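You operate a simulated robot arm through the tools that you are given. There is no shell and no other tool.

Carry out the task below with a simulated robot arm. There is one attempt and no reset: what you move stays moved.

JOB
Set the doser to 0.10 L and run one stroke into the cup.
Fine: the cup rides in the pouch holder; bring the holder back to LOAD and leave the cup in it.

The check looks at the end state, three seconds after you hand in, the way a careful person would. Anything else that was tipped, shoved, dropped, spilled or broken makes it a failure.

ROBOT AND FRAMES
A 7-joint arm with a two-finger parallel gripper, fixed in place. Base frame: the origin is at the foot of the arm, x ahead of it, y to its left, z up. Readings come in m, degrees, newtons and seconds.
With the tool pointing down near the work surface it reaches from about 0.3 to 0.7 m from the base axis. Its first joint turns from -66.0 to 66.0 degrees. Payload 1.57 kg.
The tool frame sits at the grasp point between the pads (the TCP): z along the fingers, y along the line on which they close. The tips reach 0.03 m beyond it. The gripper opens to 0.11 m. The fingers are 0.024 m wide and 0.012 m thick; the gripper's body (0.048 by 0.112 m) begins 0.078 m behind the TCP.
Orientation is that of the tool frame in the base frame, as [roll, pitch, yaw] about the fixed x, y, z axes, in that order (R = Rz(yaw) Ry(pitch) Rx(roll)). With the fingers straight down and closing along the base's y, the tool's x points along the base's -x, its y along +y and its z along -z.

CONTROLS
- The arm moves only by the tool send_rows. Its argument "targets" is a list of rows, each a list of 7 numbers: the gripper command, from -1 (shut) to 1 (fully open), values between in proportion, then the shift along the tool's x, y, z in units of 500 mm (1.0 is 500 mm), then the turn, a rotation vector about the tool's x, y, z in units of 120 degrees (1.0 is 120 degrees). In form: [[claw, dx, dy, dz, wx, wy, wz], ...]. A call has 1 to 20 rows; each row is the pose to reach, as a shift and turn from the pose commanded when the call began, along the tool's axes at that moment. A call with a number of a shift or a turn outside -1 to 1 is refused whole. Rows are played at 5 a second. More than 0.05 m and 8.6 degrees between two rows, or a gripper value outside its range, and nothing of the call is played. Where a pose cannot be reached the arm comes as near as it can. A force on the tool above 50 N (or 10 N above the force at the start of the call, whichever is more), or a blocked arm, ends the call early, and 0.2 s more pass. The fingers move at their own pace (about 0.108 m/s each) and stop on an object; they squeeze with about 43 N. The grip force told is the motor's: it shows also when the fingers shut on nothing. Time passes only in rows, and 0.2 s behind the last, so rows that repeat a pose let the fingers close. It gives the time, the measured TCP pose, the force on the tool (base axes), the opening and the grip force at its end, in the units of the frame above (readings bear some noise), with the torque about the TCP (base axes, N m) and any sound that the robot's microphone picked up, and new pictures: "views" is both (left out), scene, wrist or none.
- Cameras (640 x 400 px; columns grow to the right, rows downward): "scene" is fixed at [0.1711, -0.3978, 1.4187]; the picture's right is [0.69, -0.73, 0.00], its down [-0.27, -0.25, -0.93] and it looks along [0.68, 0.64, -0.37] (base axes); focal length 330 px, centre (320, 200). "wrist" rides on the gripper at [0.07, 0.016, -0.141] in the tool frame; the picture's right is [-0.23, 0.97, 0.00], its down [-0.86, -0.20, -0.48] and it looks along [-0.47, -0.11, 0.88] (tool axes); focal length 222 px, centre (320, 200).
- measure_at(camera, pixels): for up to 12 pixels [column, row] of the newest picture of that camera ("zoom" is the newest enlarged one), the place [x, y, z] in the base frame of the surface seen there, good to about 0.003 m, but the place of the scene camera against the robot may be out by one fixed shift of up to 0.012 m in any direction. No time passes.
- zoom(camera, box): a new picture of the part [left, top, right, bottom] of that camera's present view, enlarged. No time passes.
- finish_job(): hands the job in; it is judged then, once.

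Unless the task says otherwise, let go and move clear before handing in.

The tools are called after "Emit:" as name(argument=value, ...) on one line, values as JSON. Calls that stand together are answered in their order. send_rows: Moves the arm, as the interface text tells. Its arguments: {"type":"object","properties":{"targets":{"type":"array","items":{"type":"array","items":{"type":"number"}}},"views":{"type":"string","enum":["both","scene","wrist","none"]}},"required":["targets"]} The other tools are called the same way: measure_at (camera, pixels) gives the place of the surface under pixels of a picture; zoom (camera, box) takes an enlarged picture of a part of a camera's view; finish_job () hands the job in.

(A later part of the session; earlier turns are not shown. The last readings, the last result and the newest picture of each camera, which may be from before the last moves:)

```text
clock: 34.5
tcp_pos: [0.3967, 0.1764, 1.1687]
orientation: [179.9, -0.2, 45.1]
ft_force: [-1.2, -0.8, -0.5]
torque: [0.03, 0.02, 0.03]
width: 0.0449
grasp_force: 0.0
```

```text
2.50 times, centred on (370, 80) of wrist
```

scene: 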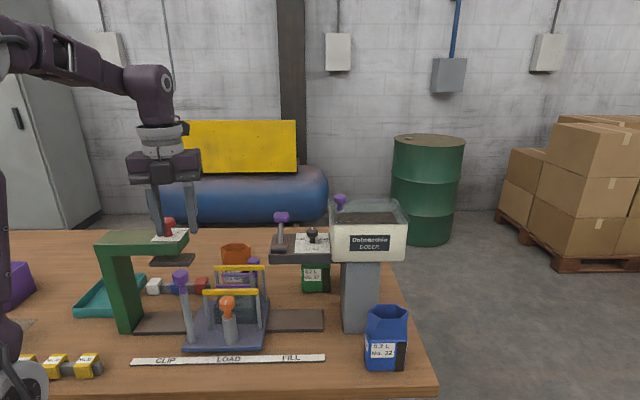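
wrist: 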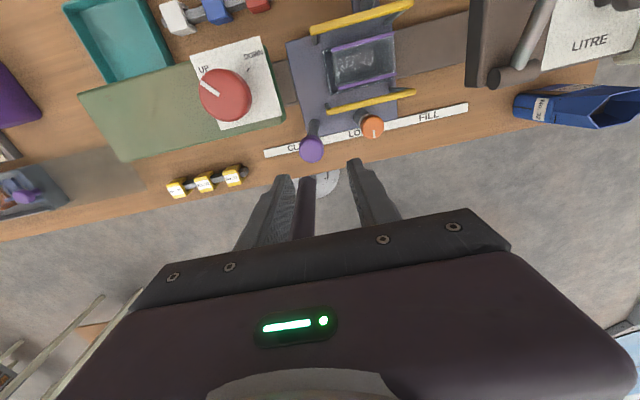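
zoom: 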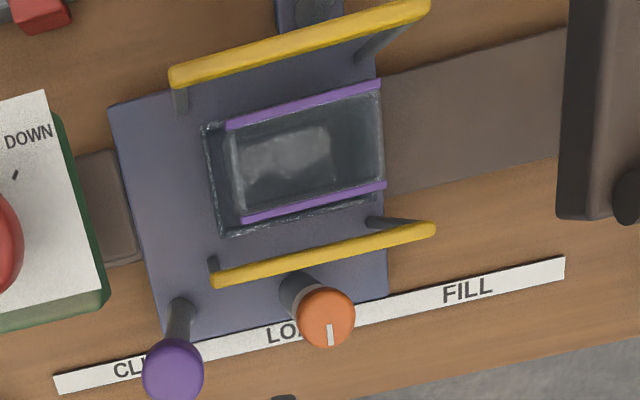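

The handle knob's centre comes out at u 0.1454, v 0.407 (29 mm wide). I'll centre over it and descend to z 1.05 with the fingers straddling it.

Emit:
send_rows(targets=[[-0.18, 0.0036, -0.0208, 0.0, 0, 0, 0], [-0.18, 0.0036, -0.0208, 0.08, 0, 0, 0], [-0.18, 0.0036, -0.0208, 0.16, 0, 0, 0], [-0.18, 0.0036, -0.0208, 0.2374, 0, 0, 0], [-0.18, 0.0036, -0.0208, 0.2374, 0, 0, 0]], views="both")

Emit:
zoom(camera="wrist", box=[240, 130, 400, 240])

Emit:
zoom(camera="scene", box=[110, 180, 240, 320])

```text
clock: 35.7
tcp_pos: [0.3916, 0.1857, 1.0508]
orientation: [179.8, -0.1, 45.2]
ft_force: [0.1, 0.2, 0.2]
torque: [0.0, -0.01, 0.01]
width: 0.0451
grasp_force: 0.0
```

scene: 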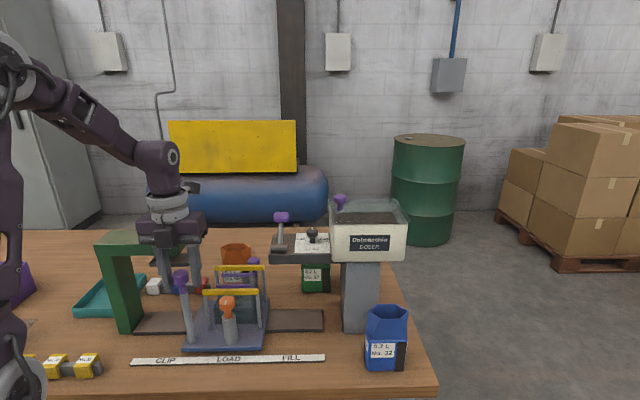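
wrist: 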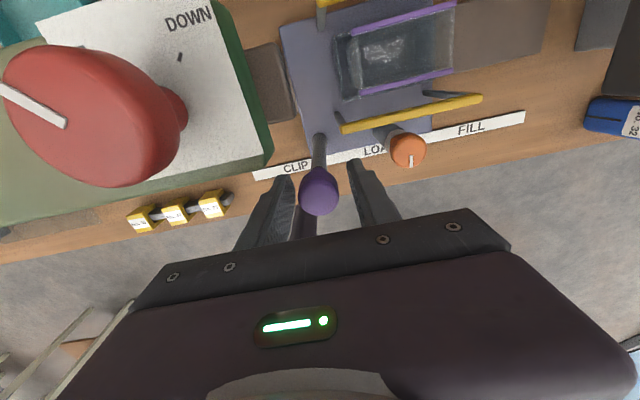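

```text
3.64 times, centred on (320, 185) of wrist
```

zoom: 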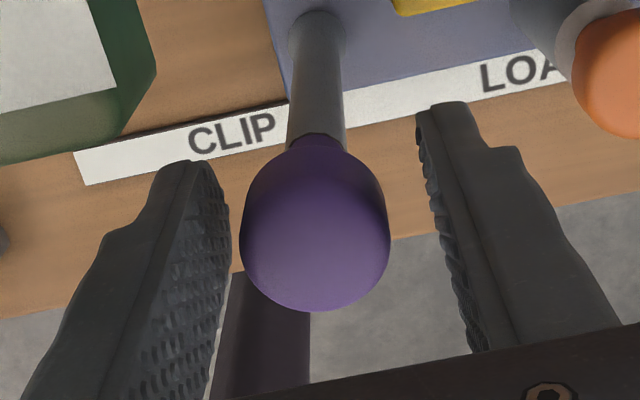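

```text
2.86 times, centred on (175, 250) of scene
```

zoom: 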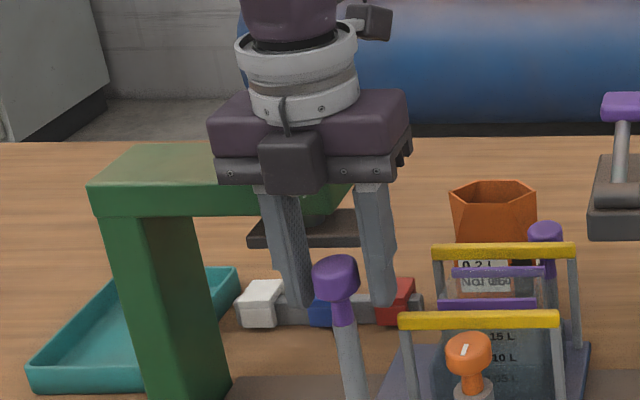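

The knob is between the pads, about 1 mm off-centre. I'll close on it.

Emit:
send_rows(targets=[[-0.3, 0, -0.002, 0, 0, 0, 0], [-0.45, 0, -0.002, 0, 0, 0, 0], [-0.6, 0, -0.002, 0, 0, 0, 0], [-1, 0, -0.002, 0, 0, 0, 0], [-1, 0, -0.002, 0, 0, 0, 0]], views="none")

```text
clock: 36.9
tcp_pos: [0.3905, 0.1851, 1.0504]
orientation: [-180.0, -0.2, 45.2]
ft_force: [-2.3, 2.4, -3.6]
torque: [0.59, 0.13, 0.0]
width: 0.03
grasp_force: 38.8
```

Gripped (width 0.030). I'll try a small 20 mm pull along the rail toward FILL and read the force.

Emit:
send_rows(targets=[[-1, 0, 0.01, 0, 0, 0, 0], [-1, 0, 0.02, 0, 0, 0, 0], [-1, 0, 0.03, 0, 0, 0, 0], [-1, 0, 0.04, 0, 0, 0, 0]], views="scene")

```text
clock: 37.9
tcp_pos: [0.4044, 0.1718, 1.05]
orientation: [179.9, -0.2, 45.1]
ft_force: [-3.4, -1.0, 4.3]
torque: [0.9, -0.55, -0.02]
width: 0.0297
grasp_force: 39.5
```

scene: 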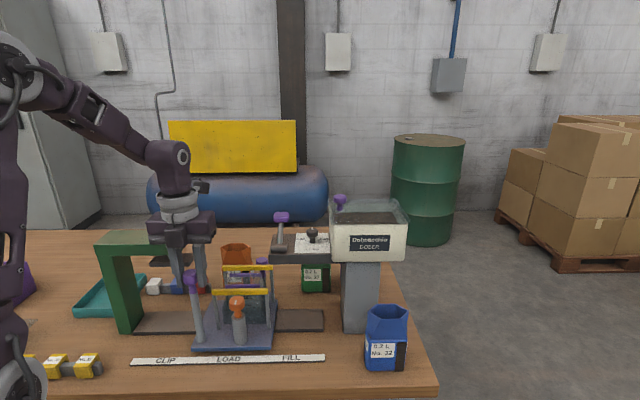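

The carriage slides freely with about 3 N. I'll continue toward FILL slowly, stopping at about 120 mm of travel to check alignment.

Emit:
send_rows(targets=[[-1, 0, 0.02, 0, 0, 0, 0], [-1, 0, 0.04, 0, 0, 0, 0], [-1, 0, 0.06, 0, 0, 0, 0], [-1, 0, 0.08, 0, 0, 0, 0], [-1, 0, 0.1, 0, 0, 0, 0], [-1, 0, 0.12, 0, 0, 0, 0], [-1, 0, 0.14, 0, 0, 0, 0], [-1, 0, 0.16, 0, 0, 0, 0], [-1, 0, 0.18, 0, 0, 0, 0], [-1, 0, 0.2, 0, 0, 0, 0], [-1, 0, 0.2, 0, 0, 0, 0]], views="both")

Emit:
zoom(camera="scene", box=[230, 220, 400, 370])

```text
clock: 40.3
tcp_pos: [0.4734, 0.1004, 1.0504]
orientation: [-180.0, -0.1, 45.3]
ft_force: [-1.3, 0.1, -2.2]
torque: [-0.21, 0.97, 0.18]
width: 0.0298
grasp_force: 39.4
```

scene: 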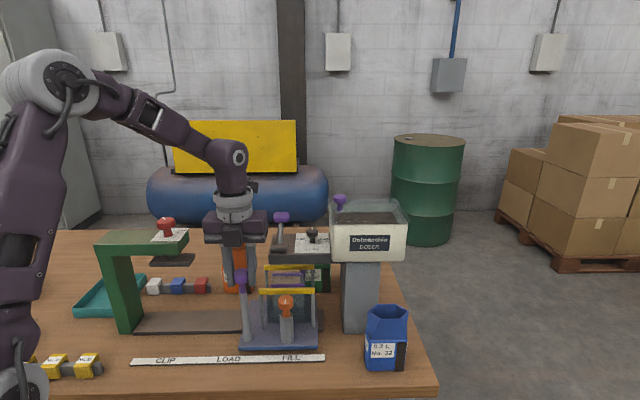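
wrist: 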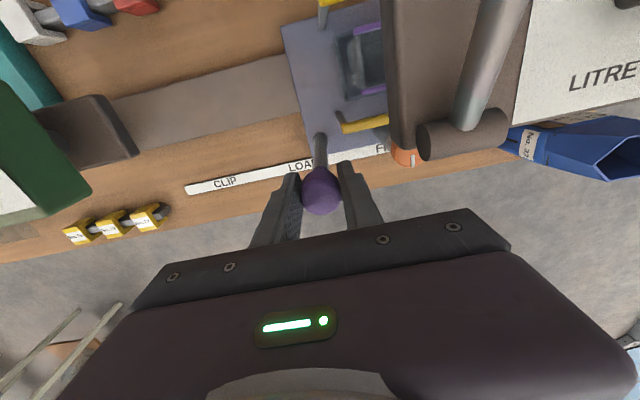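

```text
2.67 times, centred on (315, 295) of scene
```

zoom: 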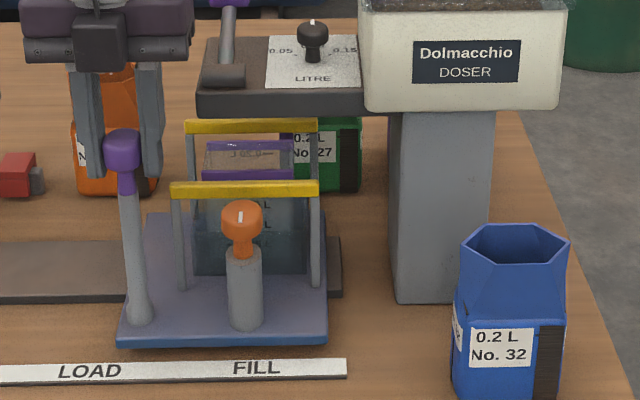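

Travel so far is 118.5 mm; the orange post still sits ~5 px left of where it was relative to the LOAD label, which matches the missing ~11.5 mm. I'll ease the rest of the way and watch for a stop.

Emit:
send_rows(targets=[[-1, 0, 0.008, 0, 0, 0, 0], [-1, 0, 0.016, 0, 0, 0, 0], [-1, 0, 0.023, 0, 0, 0, 0], [-1, 0, 0.023, 0, 0, 0, 0]], views="both")

Emit:
zoom(camera="scene", box=[230, 220, 400, 370])

```text
clock: 41.3
tcp_pos: [0.4816, 0.0949, 1.0512]
orientation: [-179.9, -0.1, 45.2]
ft_force: [-18.5, 8.1, 1.8]
torque: [0.38, -0.49, -0.12]
width: 0.0297
grasp_force: 39.7
```

scene: 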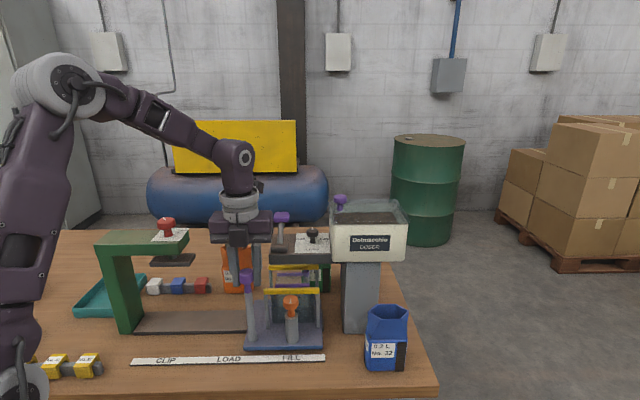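
wrist: 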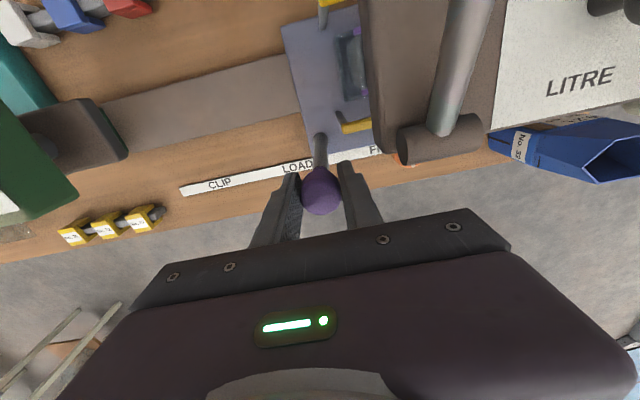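

```text
2.67 times, centred on (315, 295) of scene
```

zoom: 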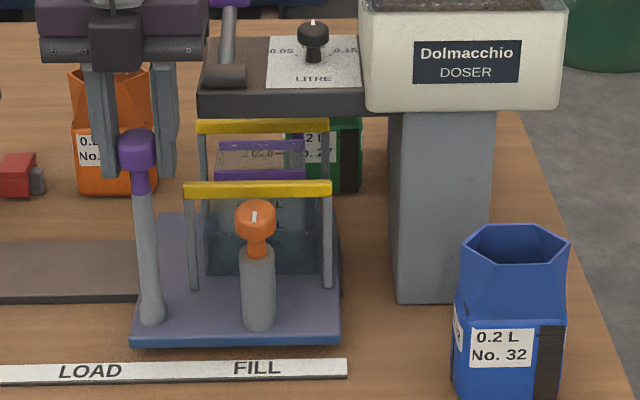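

An 19 N reaction along the rail shows the carriage has reached its end stop at FILL (orange post aligned with the FILL label). I'll relax 1.5 mm, then open the gripper and rise.

Emit:
send_rows(targets=[[-1, 0, -0.002, 0, 0, 0, 0], [-1, 0, -0.002, 0, 0, 0, 0]], views="none")

Emit:
zoom(camera="scene", box=[265, 240, 345, 310])

```text
clock: 41.9
tcp_pos: [0.4825, 0.0937, 1.0513]
orientation: [180.0, 0.0, 45.2]
ft_force: [-13.0, 8.9, -3.4]
torque: [0.19, 0.44, -0.02]
width: 0.0297
grasp_force: 39.4
```

```text
5.71 times, centred on (305, 275) of scene
```

zoom: 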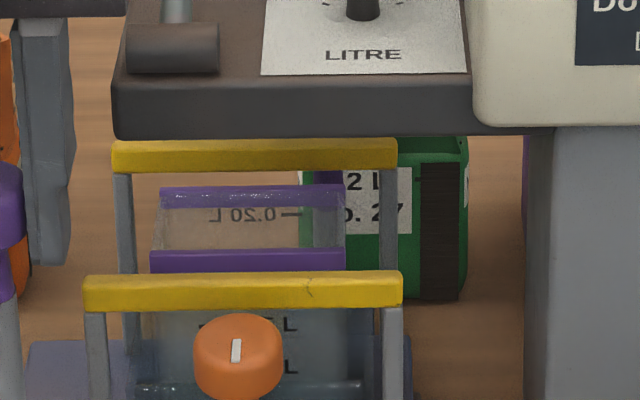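

The orange post lines up with the FILL label to within a pixel. I'll open the gripper and rise clear of the handle.

Emit:
send_rows(targets=[[-0.4, 0, -0.002, 0, 0, 0, 0], [-0.2, 0, -0.002, 0, 0, 0, 0], [-0.18, 0, -0.002, 0, 0, 0, 0], [-0.18, 0, -0.002, -0.06, 0, 0, 0], [-0.18, 0, -0.002, -0.14, 0, 0, 0], [-0.18, 0, -0.002, -0.22, 0, 0, 0], [-0.18, 0, -0.002, -0.28, 0, 0, 0], [-0.18, 0, -0.002, -0.28, 0, 0, 0]], views="both")

Emit:
zoom(camera="scene", box=[230, 220, 400, 370])

Emit:
zoom(camera="wrist", box=[260, 20, 480, 170])

```text
clock: 43.7
tcp_pos: [0.4805, 0.0958, 1.192]
orientation: [179.8, -0.2, 45.2]
ft_force: [-0.2, -0.3, 0.3]
torque: [-0.01, -0.01, -0.03]
width: 0.0453
grasp_force: 0.0
```

scene: 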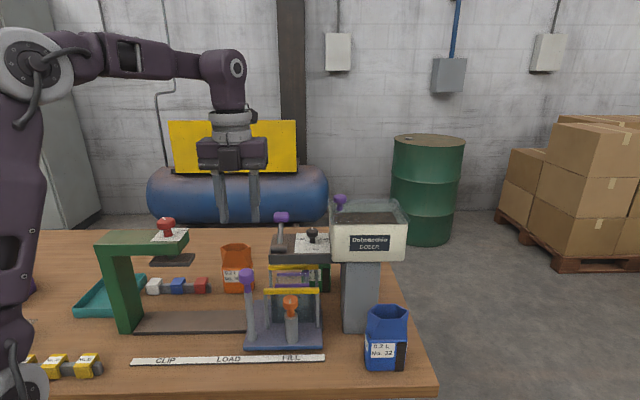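
wrist: 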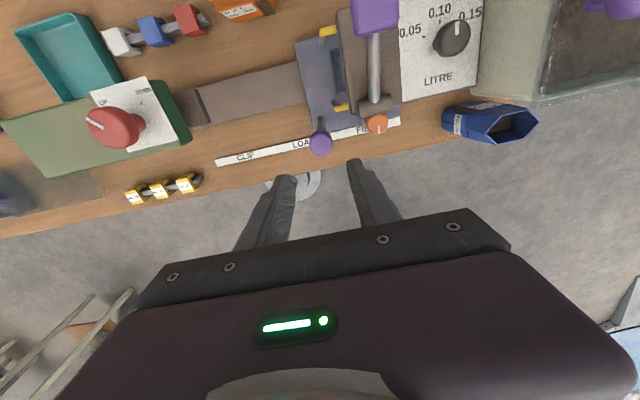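

```text
2.67 times, centred on (315, 295) of scene
```

zoom: 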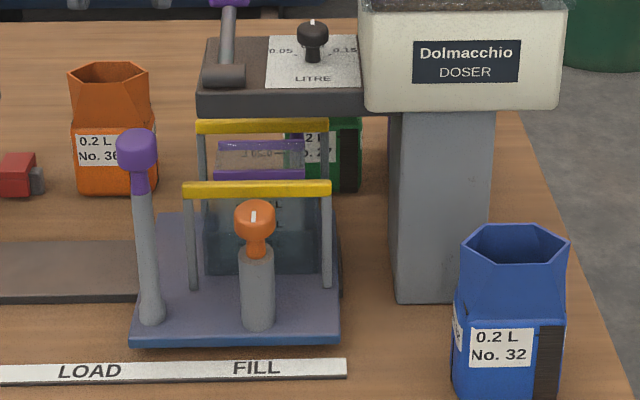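

```text
2.67 times, centred on (370, 95) of wrist
```

zoom: 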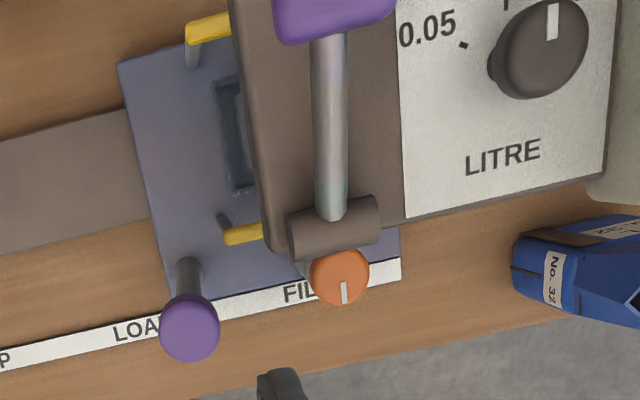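

The carriage stays at FILL and the dial mark points back to 0.10. Next, I approach the doser lever (purple knob at u≈0.336, v≈0.51, z top 1.13) with fingers opened to 55 mm.

Emit:
send_rows(targets=[[-0.1, 0.038, 0.043, 0.005, 0, 0, 0], [0, 0.077, 0.086, 0.01, 0, 0, 0], [0, 0.115, 0.129, 0.014, 0, 0, 0], [0, 0.115, 0.129, 0.014, 0, 0, 0]], views="both")

Emit:
zoom(camera="wrist", box=[240, 60, 440, 190])

Emit:
zoom(camera="scene", box=[250, 190, 340, 260])

```text
clock: 44.7
tcp_pos: [0.5682, 0.0892, 1.1838]
orientation: [180.0, -0.2, 45.2]
ft_force: [-1.2, -0.1, 0.7]
torque: [0.04, 0.0, 0.01]
width: 0.0549
grasp_force: 0.1
```

scene: 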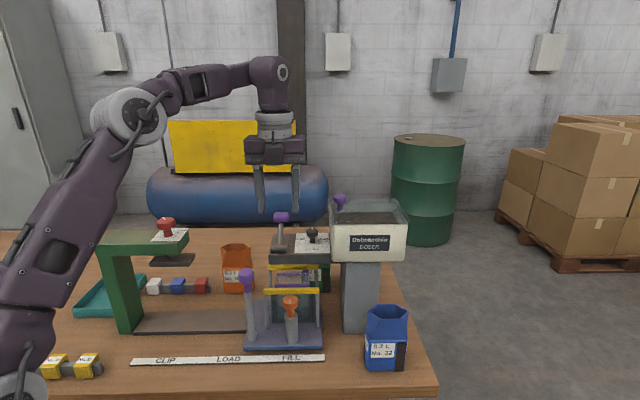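
wrist: 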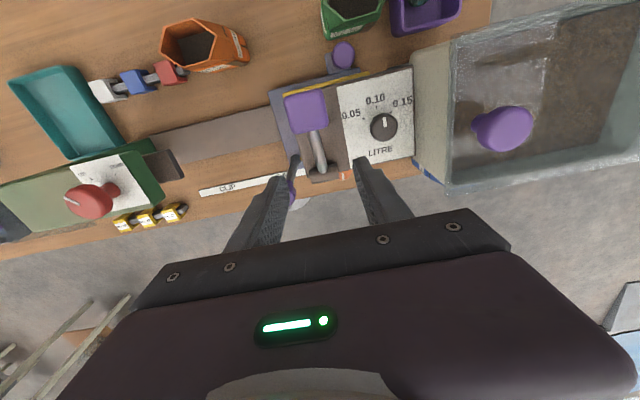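

```text
3.08 times, centred on (340, 125) of wrist
```

zoom: 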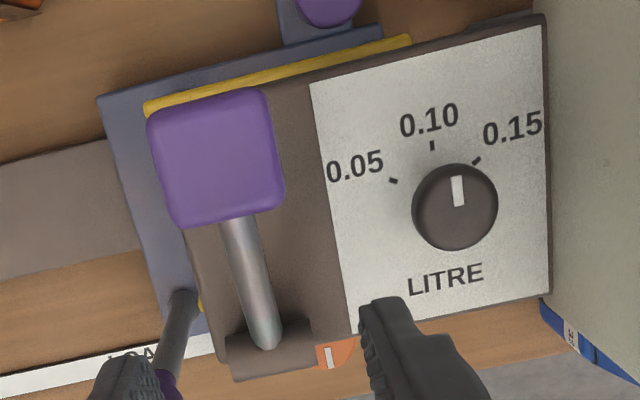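

```text
5.71 times, centred on (295, 225) of scene
```

zoom: 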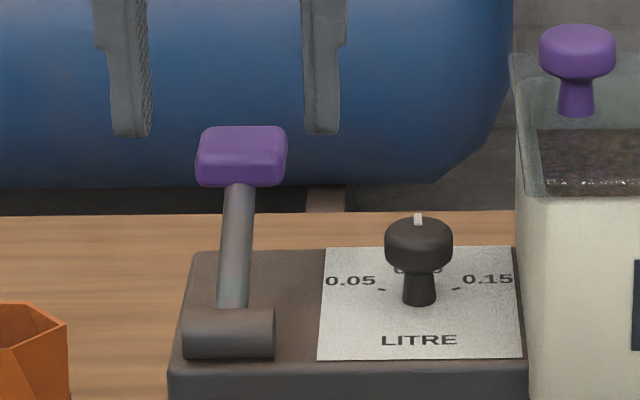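

Both fingers are placed either side of the lever line. The dial is visible again at (383,127), so I'll zoom in to re-check the mark more closely from here.

Emit:
zoom(camera="wrist", box=[355, 90, 415, 150])

Emit:
zoom(camera="scene", box=[300, 220, 326, 240])

```text
6.67 times, centred on (385, 120) of wrist
```

zoom: 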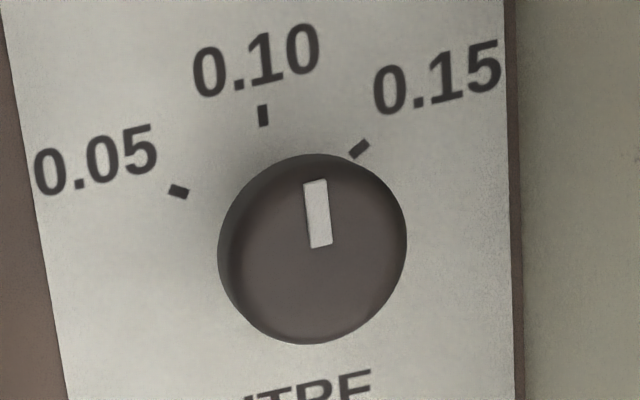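

```text
16.00 times, centred on (313, 230) of scene
```

zoom: 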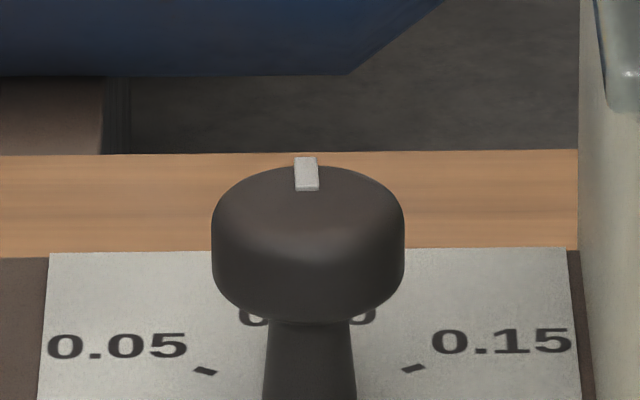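

The mark is parallel to the 0.10 tick (both lean about 5° in this view), so the dial is right. The lever knob's centre is u 0.3385, v 0.514; I'll move the open fingers down either side of it.

Emit:
send_rows(targets=[[0, 0.0302, 0, 0.0376, 0, 0, 0], [0, 0.0642, 0, 0.0776, 0, 0, 0], [0, 0.0942, 0, 0.1136, 0, 0, 0], [0, 0.0942, 0, 0.1136, 0, 0, 0]], views="both")

Emit:
zoom(camera="wrist", box=[240, 110, 400, 230])

Emit:
zoom(camera="scene", box=[250, 170, 340, 260])

```text
clock: 45.7
tcp_pos: [0.6015, 0.1227, 1.1283]
orientation: [179.9, -0.3, 45.3]
ft_force: [0.5, 0.5, 0.7]
torque: [0.0, 0.03, 0.0]
width: 0.055
grasp_force: 0.1
```

scene: 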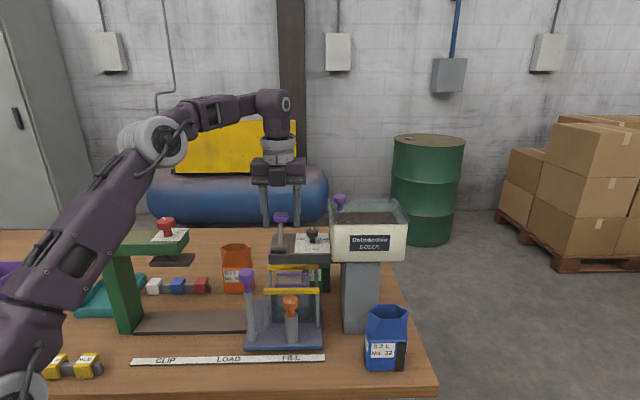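
wrist: 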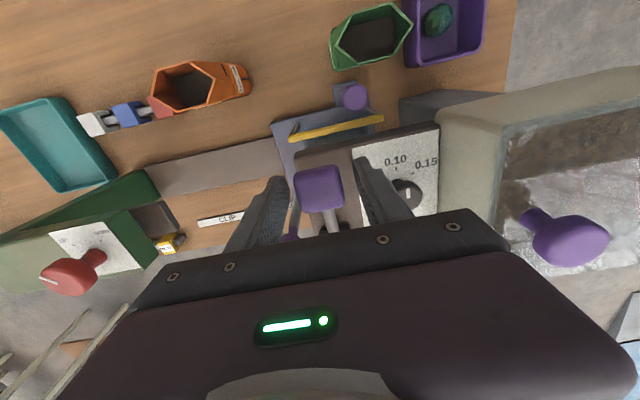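

```text
3.33 times, centred on (320, 170) of wrist
```

zoom: 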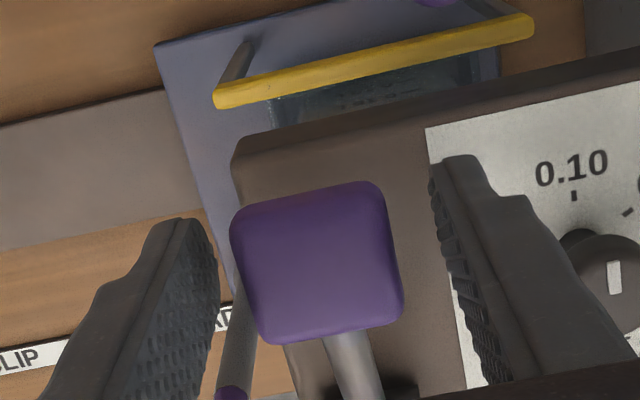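

```text
4.44 times, centred on (295, 215) of scene
```

zoom: 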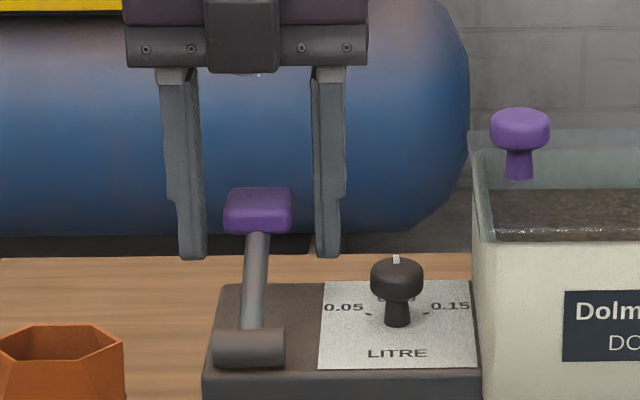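

The knob sits between the pads, 4 mm further back than the TCP. I'll shift 3 mm back and close on it.

Emit:
send_rows(targets=[[-0.1, 0.006, 0, 0.004, 0, 0, 0], [-0.3, 0.006, 0, 0.004, 0, 0, 0], [-0.5, 0.006, 0, 0.004, 0, 0, 0], [-1, 0.006, 0, 0.004, 0, 0, 0], [-1, 0.006, 0, 0.004, 0, 0, 0]], views="none")

```text
clock: 46.9
tcp_pos: [0.6032, 0.1254, 1.1256]
orientation: [179.9, -0.2, 45.0]
ft_force: [-0.2, 0.7, -1.7]
torque: [0.05, -0.08, -0.39]
width: 0.0335
grasp_force: 41.7
```

Gripped the lever knob (width 0.0335, no load). I'll test which way it moves with a small 5 mm lift along its arc.

Emit:
send_rows(targets=[[-1, -0.0022, 0, -0.0045, 0, 0, 0], [-1, -0.0044, 0, -0.009, 0, 0, 0], [-1, -0.0044, 0, -0.009, 0, 0, 0]], views="none")

```text
clock: 47.7
tcp_pos: [0.6012, 0.1239, 1.1287]
orientation: [-180.0, -0.2, 45.1]
ft_force: [10.8, 5.0, -29.7]
torque: [0.03, -0.04, -0.17]
width: 0.0339
grasp_force: 41.6
```

Lifting meets about 32 N of resistance, like a stop. I'll go back and test 6 mm downward instead.

Emit:
send_rows(targets=[[-1, 0.0022, 0, 0.0045, 0, 0, 0], [-1, 0.0044, 0, 0.009, 0, 0, 0], [-1, 0.0044, 0, 0.009, 0, 0, 0]], views="none")

Emit:
send_rows(targets=[[-1, 0.0015, 0, 0.003, 0, 0, 0], [-1, 0.0022, 0, 0.006, 0, 0, 0], [-1, 0.0022, 0, 0.006, 0, 0, 0]], views="none")

```text
clock: 48.5
tcp_pos: [0.6027, 0.1249, 1.1267]
orientation: [179.8, -0.1, 45.2]
ft_force: [-3.8, 0.6, 16.1]
torque: [-0.74, 0.87, -0.21]
width: 0.0341
grasp_force: 41.5
```

```text
clock: 49.3
tcp_pos: [0.6035, 0.1259, 1.1222]
orientation: [179.9, -0.2, 45.2]
ft_force: [2.6, 1.6, 17.8]
torque: [-0.78, 0.79, -0.52]
width: 0.0335
grasp_force: 41.7
```

Downward it yields with a steady ~17 N, like a sprung lever. I'll check the picture to see whether the knob really moved and go a little further.

Emit:
send_rows(targets=[[-1, 0.002, 0, 0.006, 0, 0, 0], [-1, 0.003, 0, 0.012, 0, 0, 0], [-1, 0.003, 0, 0.012, 0, 0, 0]], views="both")

Emit:
zoom(camera="scene", box=[250, 170, 340, 260])

Emit:
zoom(camera="wrist", box=[240, 110, 400, 230])

```text
clock: 50.1
tcp_pos: [0.6055, 0.1268, 1.1169]
orientation: [179.9, -0.1, 45.2]
ft_force: [1.9, 4.3, 16.2]
torque: [-0.79, 0.6, -0.45]
width: 0.0336
grasp_force: 41.8
```

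scene: 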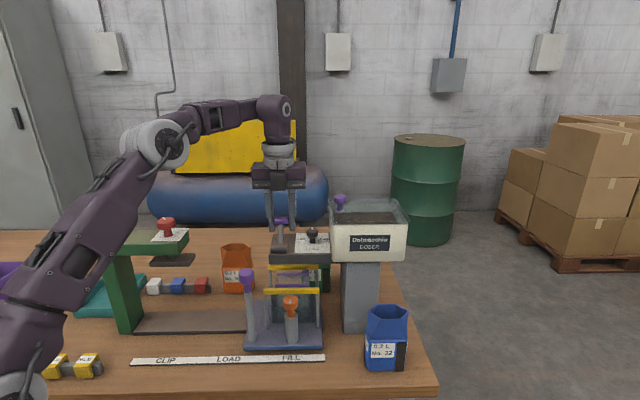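
wrist: 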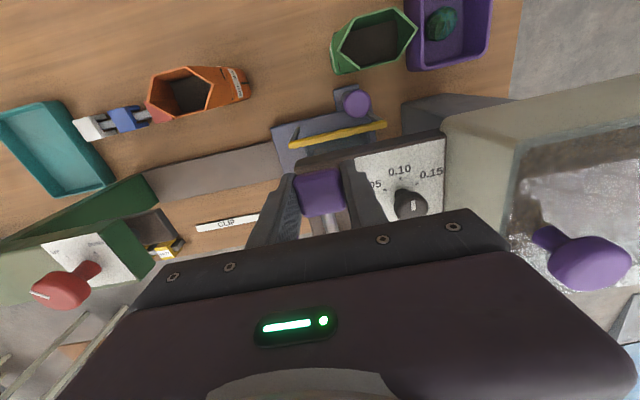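

```text
4.44 times, centred on (295, 215) of scene
```

zoom: 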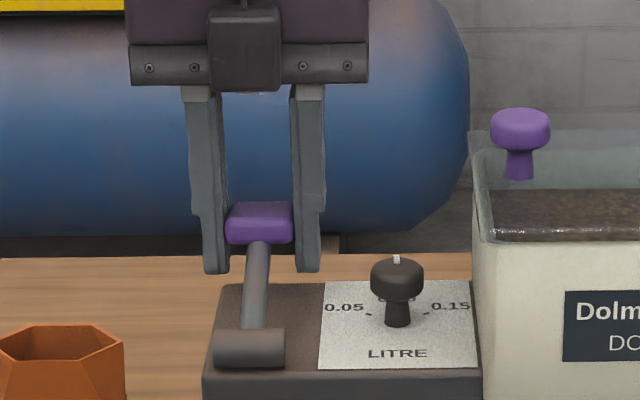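

```text
3.33 times, centred on (320, 170) of wrist
```

zoom: 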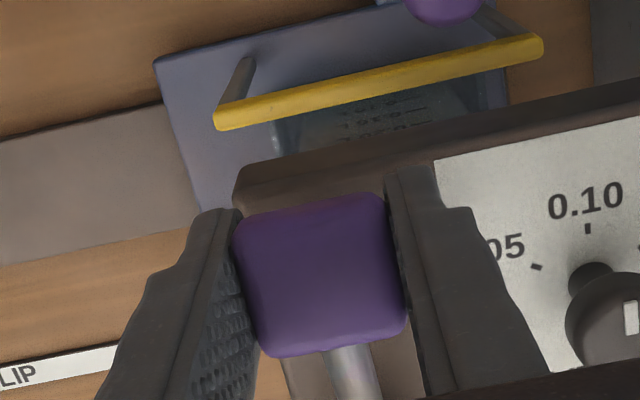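

The knob did move down (scene row 210→222 in the zoom), so the stroke is a downward press against a spring, but in this grip the fingertips would reach the slab first. I'll ride the spring back up, release, and then press the knob from above with closed fingers.

Emit:
send_rows(targets=[[-1, -0.003, 0, -0.01, 0, 0, 0], [-1, -0.006, 0, -0.02, 0, 0, 0], [-1, -0.007, 0, -0.022, 0, 0, 0], [-0.6, -0.007, 0, -0.022, 0, 0, 0], [-0.3, -0.007, 0, -0.022, 0, 0, 0], [0, -0.007, 0, -0.022, 0, 0, 0], [0, -0.007, 0, -0.022, 0, 0, 0]], views="both")

Emit:
zoom(camera="scene", box=[250, 170, 340, 260])

Emit:
zoom(camera="scene", box=[260, 240, 340, 310])

```text
clock: 51.7
tcp_pos: [0.603, 0.1253, 1.1266]
orientation: [179.9, -0.2, 45.2]
ft_force: [-1.0, -0.3, -1.1]
torque: [0.01, -0.02, -0.01]
width: 0.0551
grasp_force: 0.0
```

scene: 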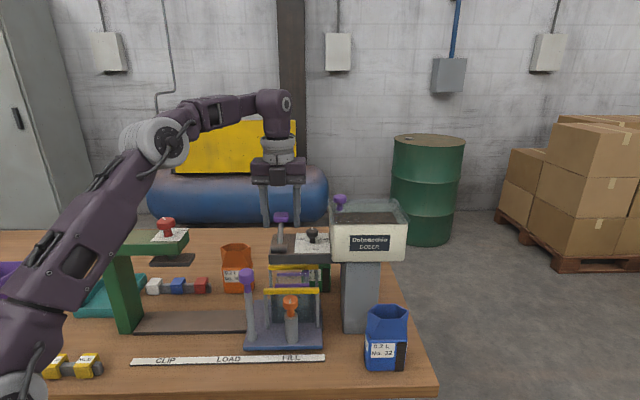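
wrist: 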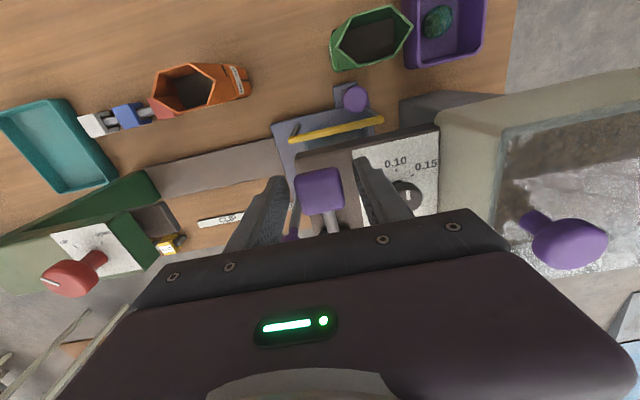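

```text
4.44 times, centred on (295, 215) of scene
```

zoom: 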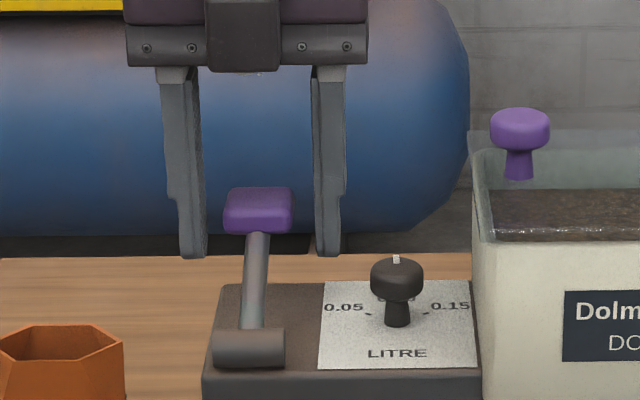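

```text
5.71 times, centred on (300, 275) of scene
```

zoom: 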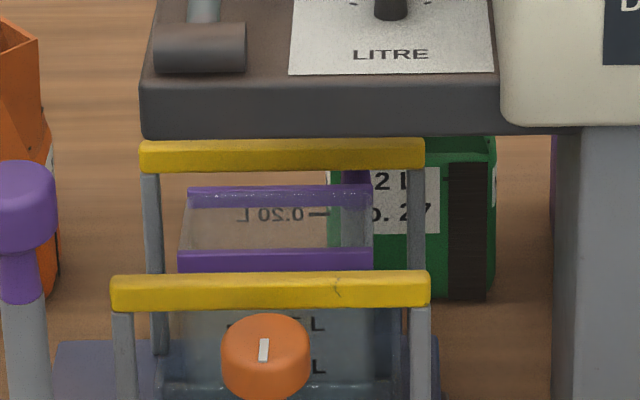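

The lever sprang back to its rest position and the cup still looks empty. I'll rise clear and close the fingers for a press from above.

Emit:
send_rows(targets=[[0, -0.02, 0, -0.037, 0, 0, 0], [0, -0.05, 0, -0.083, 0, 0, 0], [0, -0.07, 0, -0.107, 0, 0, 0], [-0.5, -0.07, 0, -0.107, 0, 0, 0], [-1, -0.07, 0, -0.107, 0, 0, 0], [-1, -0.07, 0, -0.107, 0, 0, 0]], views="both")

Emit:
zoom(camera="wrist", box=[240, 90, 400, 200])

```text
clock: 53.1
tcp_pos: [0.5785, 0.0991, 1.1802]
orientation: [179.8, -0.2, 45.2]
ft_force: [1.2, -0.1, 0.0]
torque: [0.02, 0.01, 0.03]
width: 0.0003
grasp_force: 21.2
```

scene: 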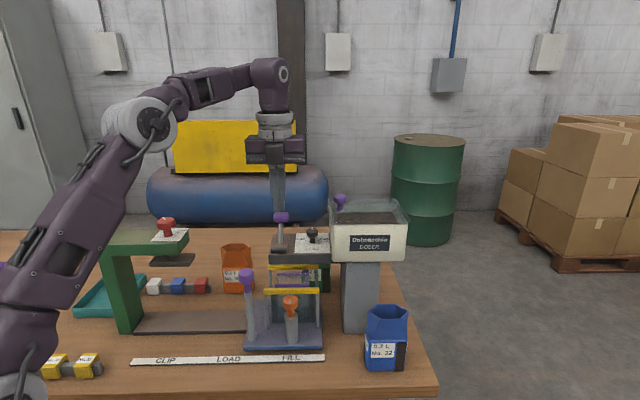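
wrist: 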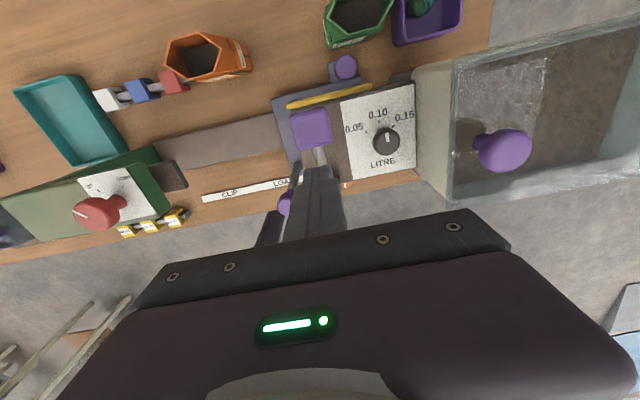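

```text
3.64 times, centred on (320, 145) of wrist
```

zoom: 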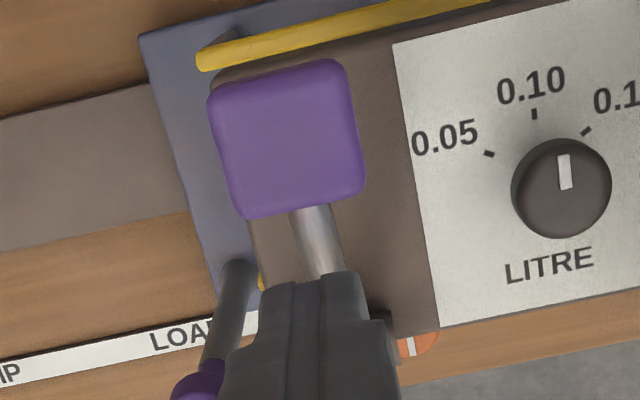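

Fingers are closed and centred on the lever line (u 0.339). I'll move over the knob's top and press down part way, reading the force.

Emit:
send_rows(targets=[[-1, 0.031, 0, 0.01, 0, 0, 0], [-1, 0.064, 0, 0.03, 0, 0, 0], [-1, 0.064, 0, 0.04, 0, 0, 0], [-1, 0.066, 0, 0.05, 0, 0, 0], [-1, 0.068, 0, 0.06, 0, 0, 0], [-1, 0.07, 0, 0.07, 0, 0, 0], [-1, 0.07, 0, 0.07, 0, 0, 0]], views="both")

Emit:
zoom(camera="scene", box=[250, 170, 340, 260])

```text
clock: 54.7
tcp_pos: [0.6035, 0.1244, 1.1457]
orientation: [179.9, -0.1, 45.1]
ft_force: [1.4, 2.2, 3.4]
torque: [0.05, 0.04, 0.04]
width: 0.0
grasp_force: 21.6
```

scene: 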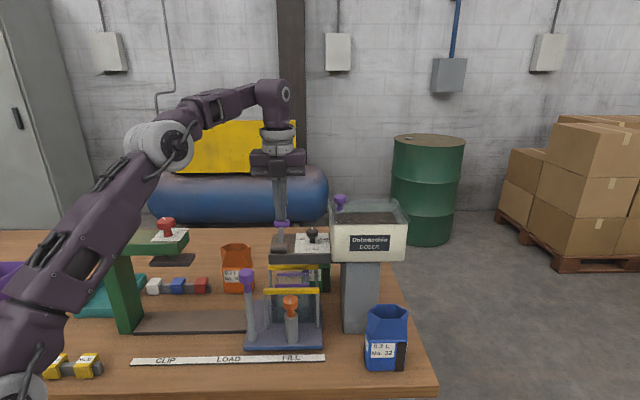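
wrist: 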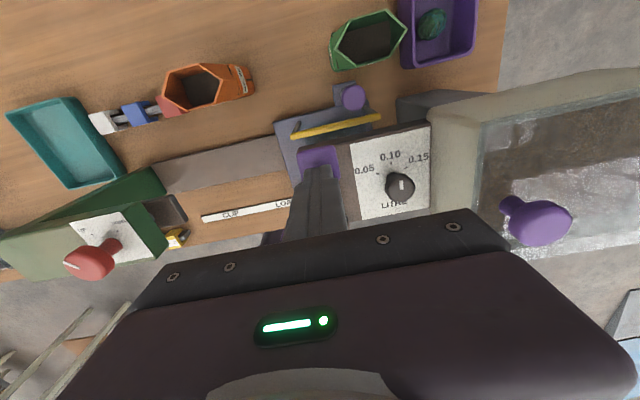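

```text
4.44 times, centred on (295, 215) of scene
```

zoom: 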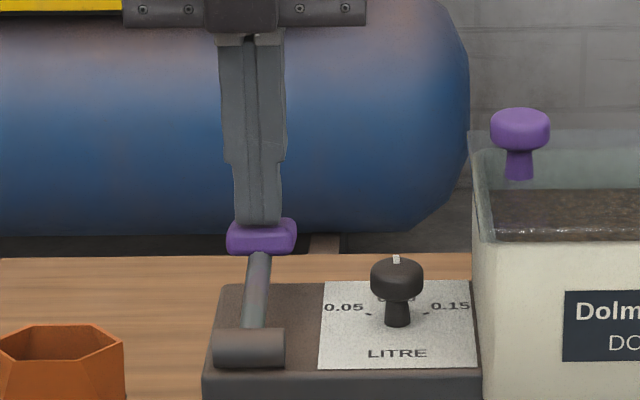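

The lever goes down easily (3.4 N at ~15 mm). I'll continue the press in small steps to the bottom of the stroke.

Emit:
send_rows(targets=[[-1, 0.003, 0, 0.01, 0, 0, 0], [-1, 0.006, 0, 0.02, 0, 0, 0], [-1, 0.007, 0, 0.026, 0, 0, 0], [-1, 0.007, 0, 0.026, 0, 0, 0]], views="both")

Emit:
zoom(camera="scene", box=[250, 170, 340, 260])

```text
clock: 55.7
tcp_pos: [0.6042, 0.127, 1.1316]
orientation: [180.0, -0.2, 45.2]
ft_force: [0.1, 1.3, 4.6]
torque: [0.02, 0.02, 0.0]
width: 0.0001
grasp_force: 20.9
```

scene: 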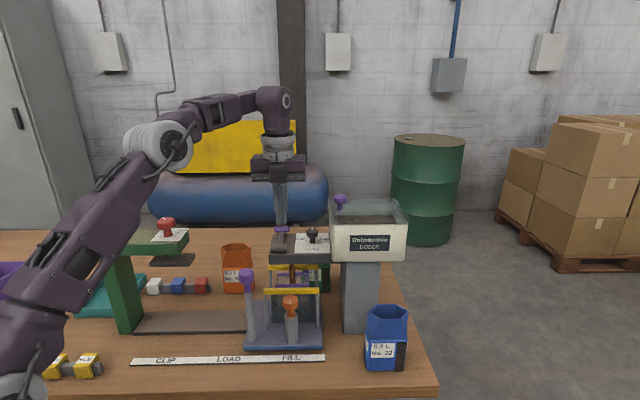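
wrist: 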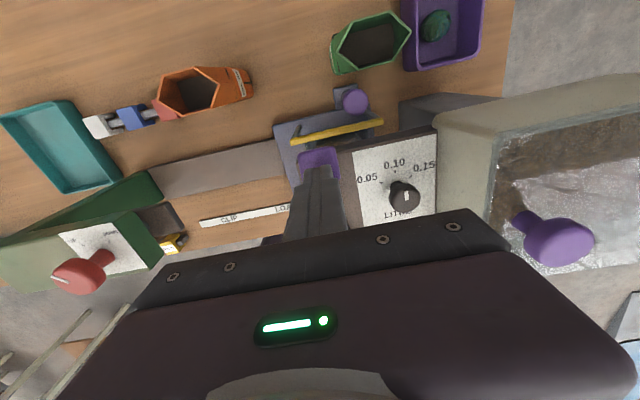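

```text
4.44 times, centred on (295, 215) of scene
```

zoom: 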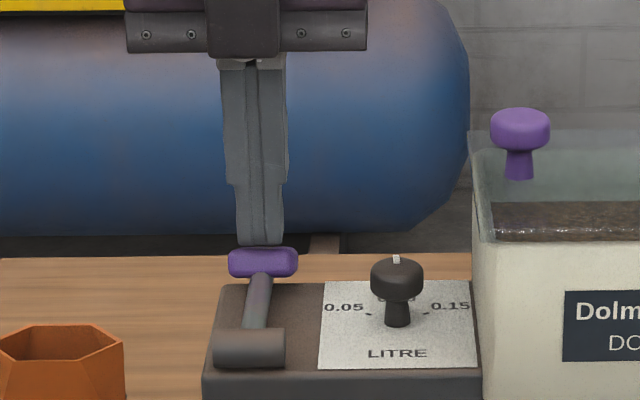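

The hopper level has dropped a little and a brown stream shows under the slab at about (292,270): it is dispensing. I'll zoom in to check that it lands in the cup.

Emit:
zoom(camera="scene", box=[260, 250, 330, 340])

```text
4.44 times, centred on (295, 295) of scene
```

zoom: 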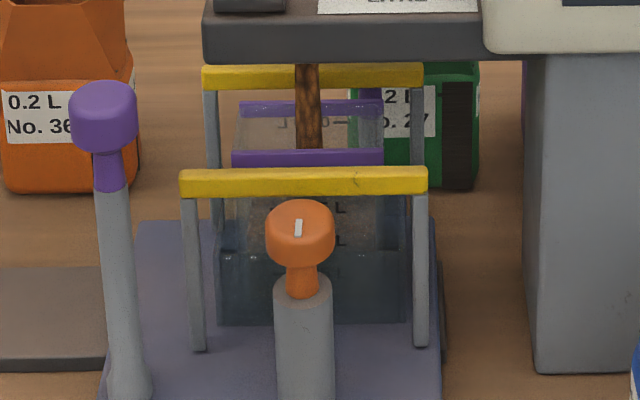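

The stream falls centrally into the cup. I'll press the last couple of millimetres and hold while it flows.

Emit:
send_rows(targets=[[-1, 0, 0, 0.004, 0, 0, 0], [-1, 0, 0, 0.004, 0, 0, 0], [-1, 0, 0, 0.004, 0, 0, 0], [-1, 0, 0, 0.004, 0, 0, 0], [-1, 0, 0, 0.004, 0, 0, 0], [-1, 0, 0, 0.004, 0, 0, 0], [-1, 0, 0, 0.004, 0, 0, 0], [-1, 0, 0, 0.004, 0, 0, 0]], views="scene")

Emit:
zoom(camera="scene", box=[260, 250, 330, 340])

Emit:
zoom(camera="scene", box=[250, 170, 340, 260])

```text
clock: 57.5
tcp_pos: [0.6046, 0.1277, 1.131]
orientation: [179.8, -0.3, 45.2]
ft_force: [7.6, 4.7, 38.4]
torque: [0.03, 0.02, 0.02]
width: 0.0002
grasp_force: 21.1
```

scene: 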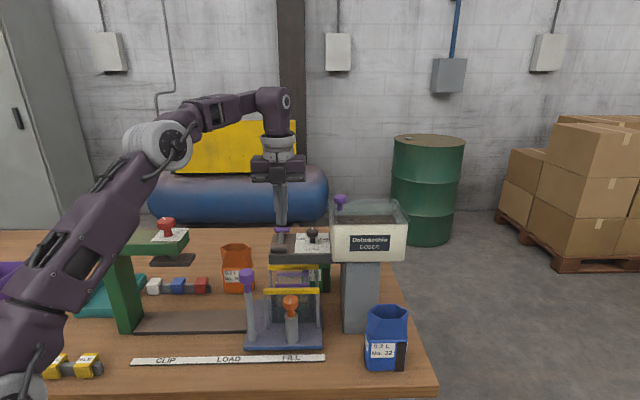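

```text
4.44 times, centred on (295, 295) of scene
```

zoom: 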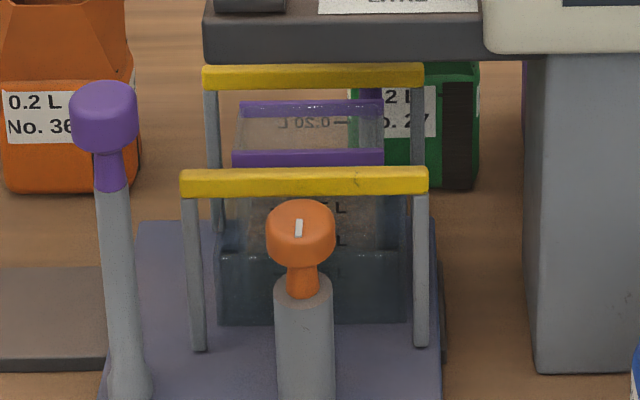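

```text
4.44 times, centred on (295, 215) of scene
```

zoom: 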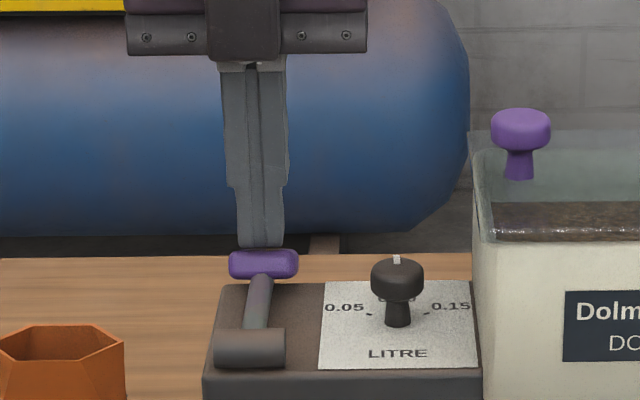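

The lever reached its bottom stop (38 N) and the flow has ended. I'll let the lever rise with the fingers and then move back off it.

Emit:
send_rows(targets=[[-1, -0.002, 0, -0.01, 0, 0, 0], [-1, -0.005, 0, -0.022, 0, 0, 0], [-1, -0.008, 0, -0.036, 0, 0, 0], [-1, -0.011, 0, -0.05, 0, 0, 0], [-1, -0.014, 0, -0.062, 0, 0, 0], [-1, -0.022, 0, -0.074, 0, 0, 0], [-1, -0.075, 0, -0.108, 0, 0, 0], [-1, -0.14, 0, -0.12, 0, 0, 0], [-1, -0.14, 0, -0.12, 0, 0, 0]], views="both")

Emit:
zoom(camera="scene", box=[250, 170, 340, 260])

Emit:
zoom(camera="scene", box=[260, 250, 330, 340])

```text
clock: 59.5
tcp_pos: [0.5564, 0.077, 1.1912]
orientation: [179.9, -0.2, 45.2]
ft_force: [0.5, 0.3, 0.5]
torque: [-0.02, -0.03, -0.02]
width: 0.0
grasp_force: 21.3
```

scene: 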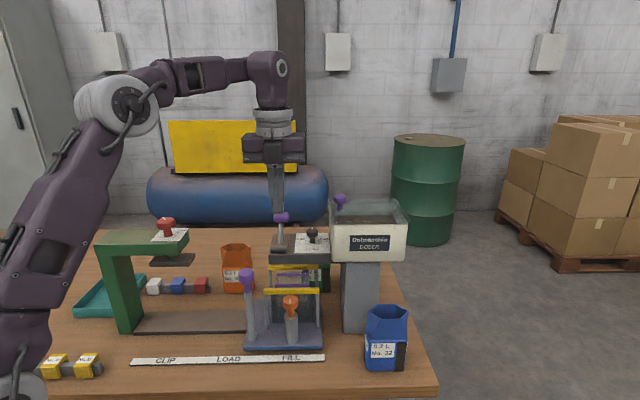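
wrist: 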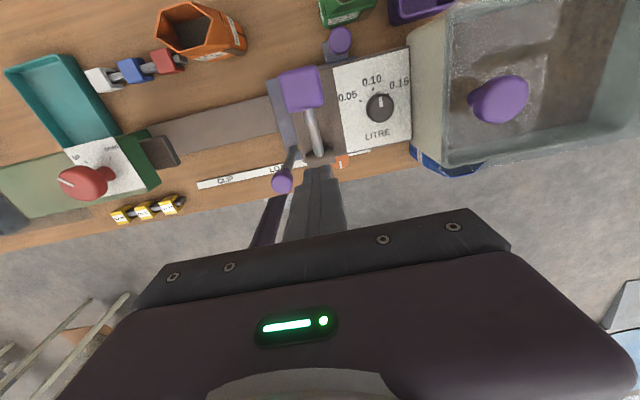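

```text
4.44 times, centred on (295, 215) of scene
```

zoom: 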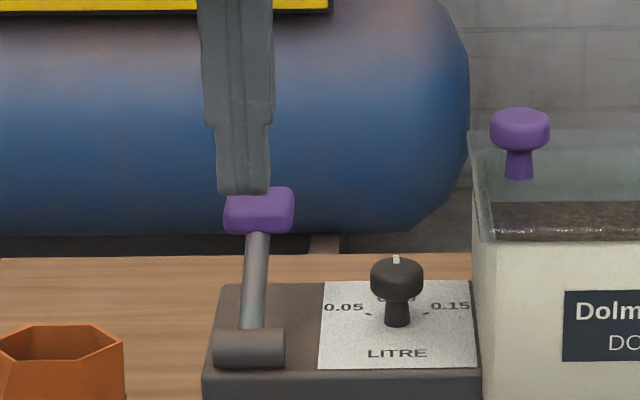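

```text
4.44 times, centred on (295, 295) of scene
```

zoom: 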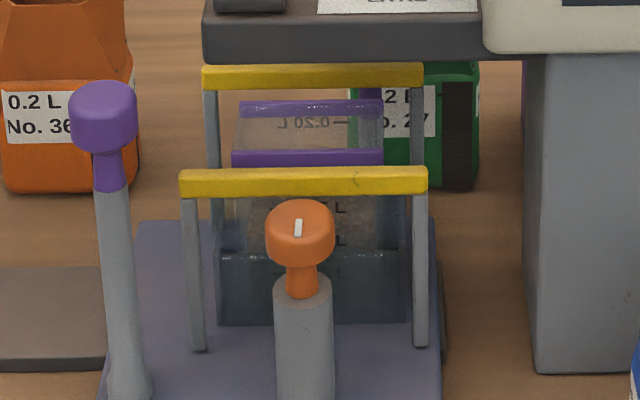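

The lever is back at rest and the doser is done. Now I'll go back to the carriage handle (u 0.2745, v 0.407) with the fingers open to 45 mm.

Emit:
send_rows(targets=[[-0.7, -0.0273, -0.043, 0, 0, 0, 0], [-0.4, -0.0545, -0.086, 0.02, 0, 0, 0], [-0.18, -0.0818, -0.129, 0.05, 0, 0, 0], [-0.18, -0.0818, -0.129, 0.05, 0, 0, 0]], views="wrist")

Emit:
zoom(camera="wrist", box=[240, 90, 400, 190])

```text
clock: 60.5
tcp_pos: [0.4817, 0.0935, 1.1645]
orientation: [179.9, -0.2, 45.2]
ft_force: [0.7, 0.3, 0.5]
torque: [0.0, 0.01, 0.0]
width: 0.0452
grasp_force: 0.1
```

wrist: 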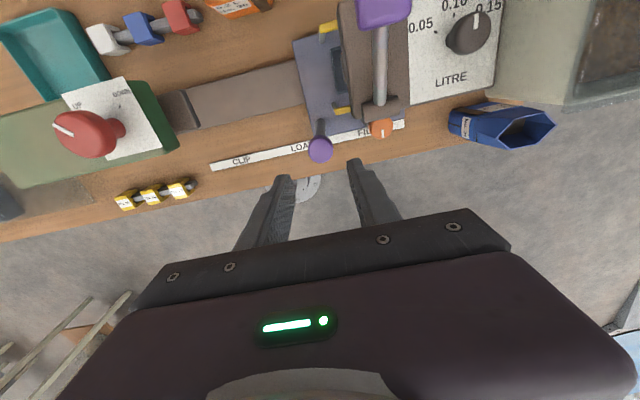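

```text
4.00 times, centred on (320, 140) of wrist
```

zoom: 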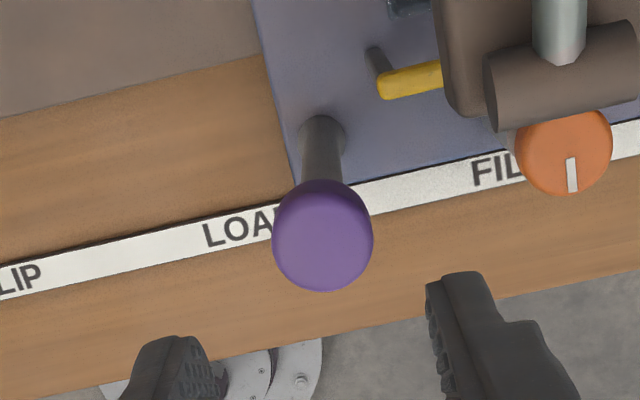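

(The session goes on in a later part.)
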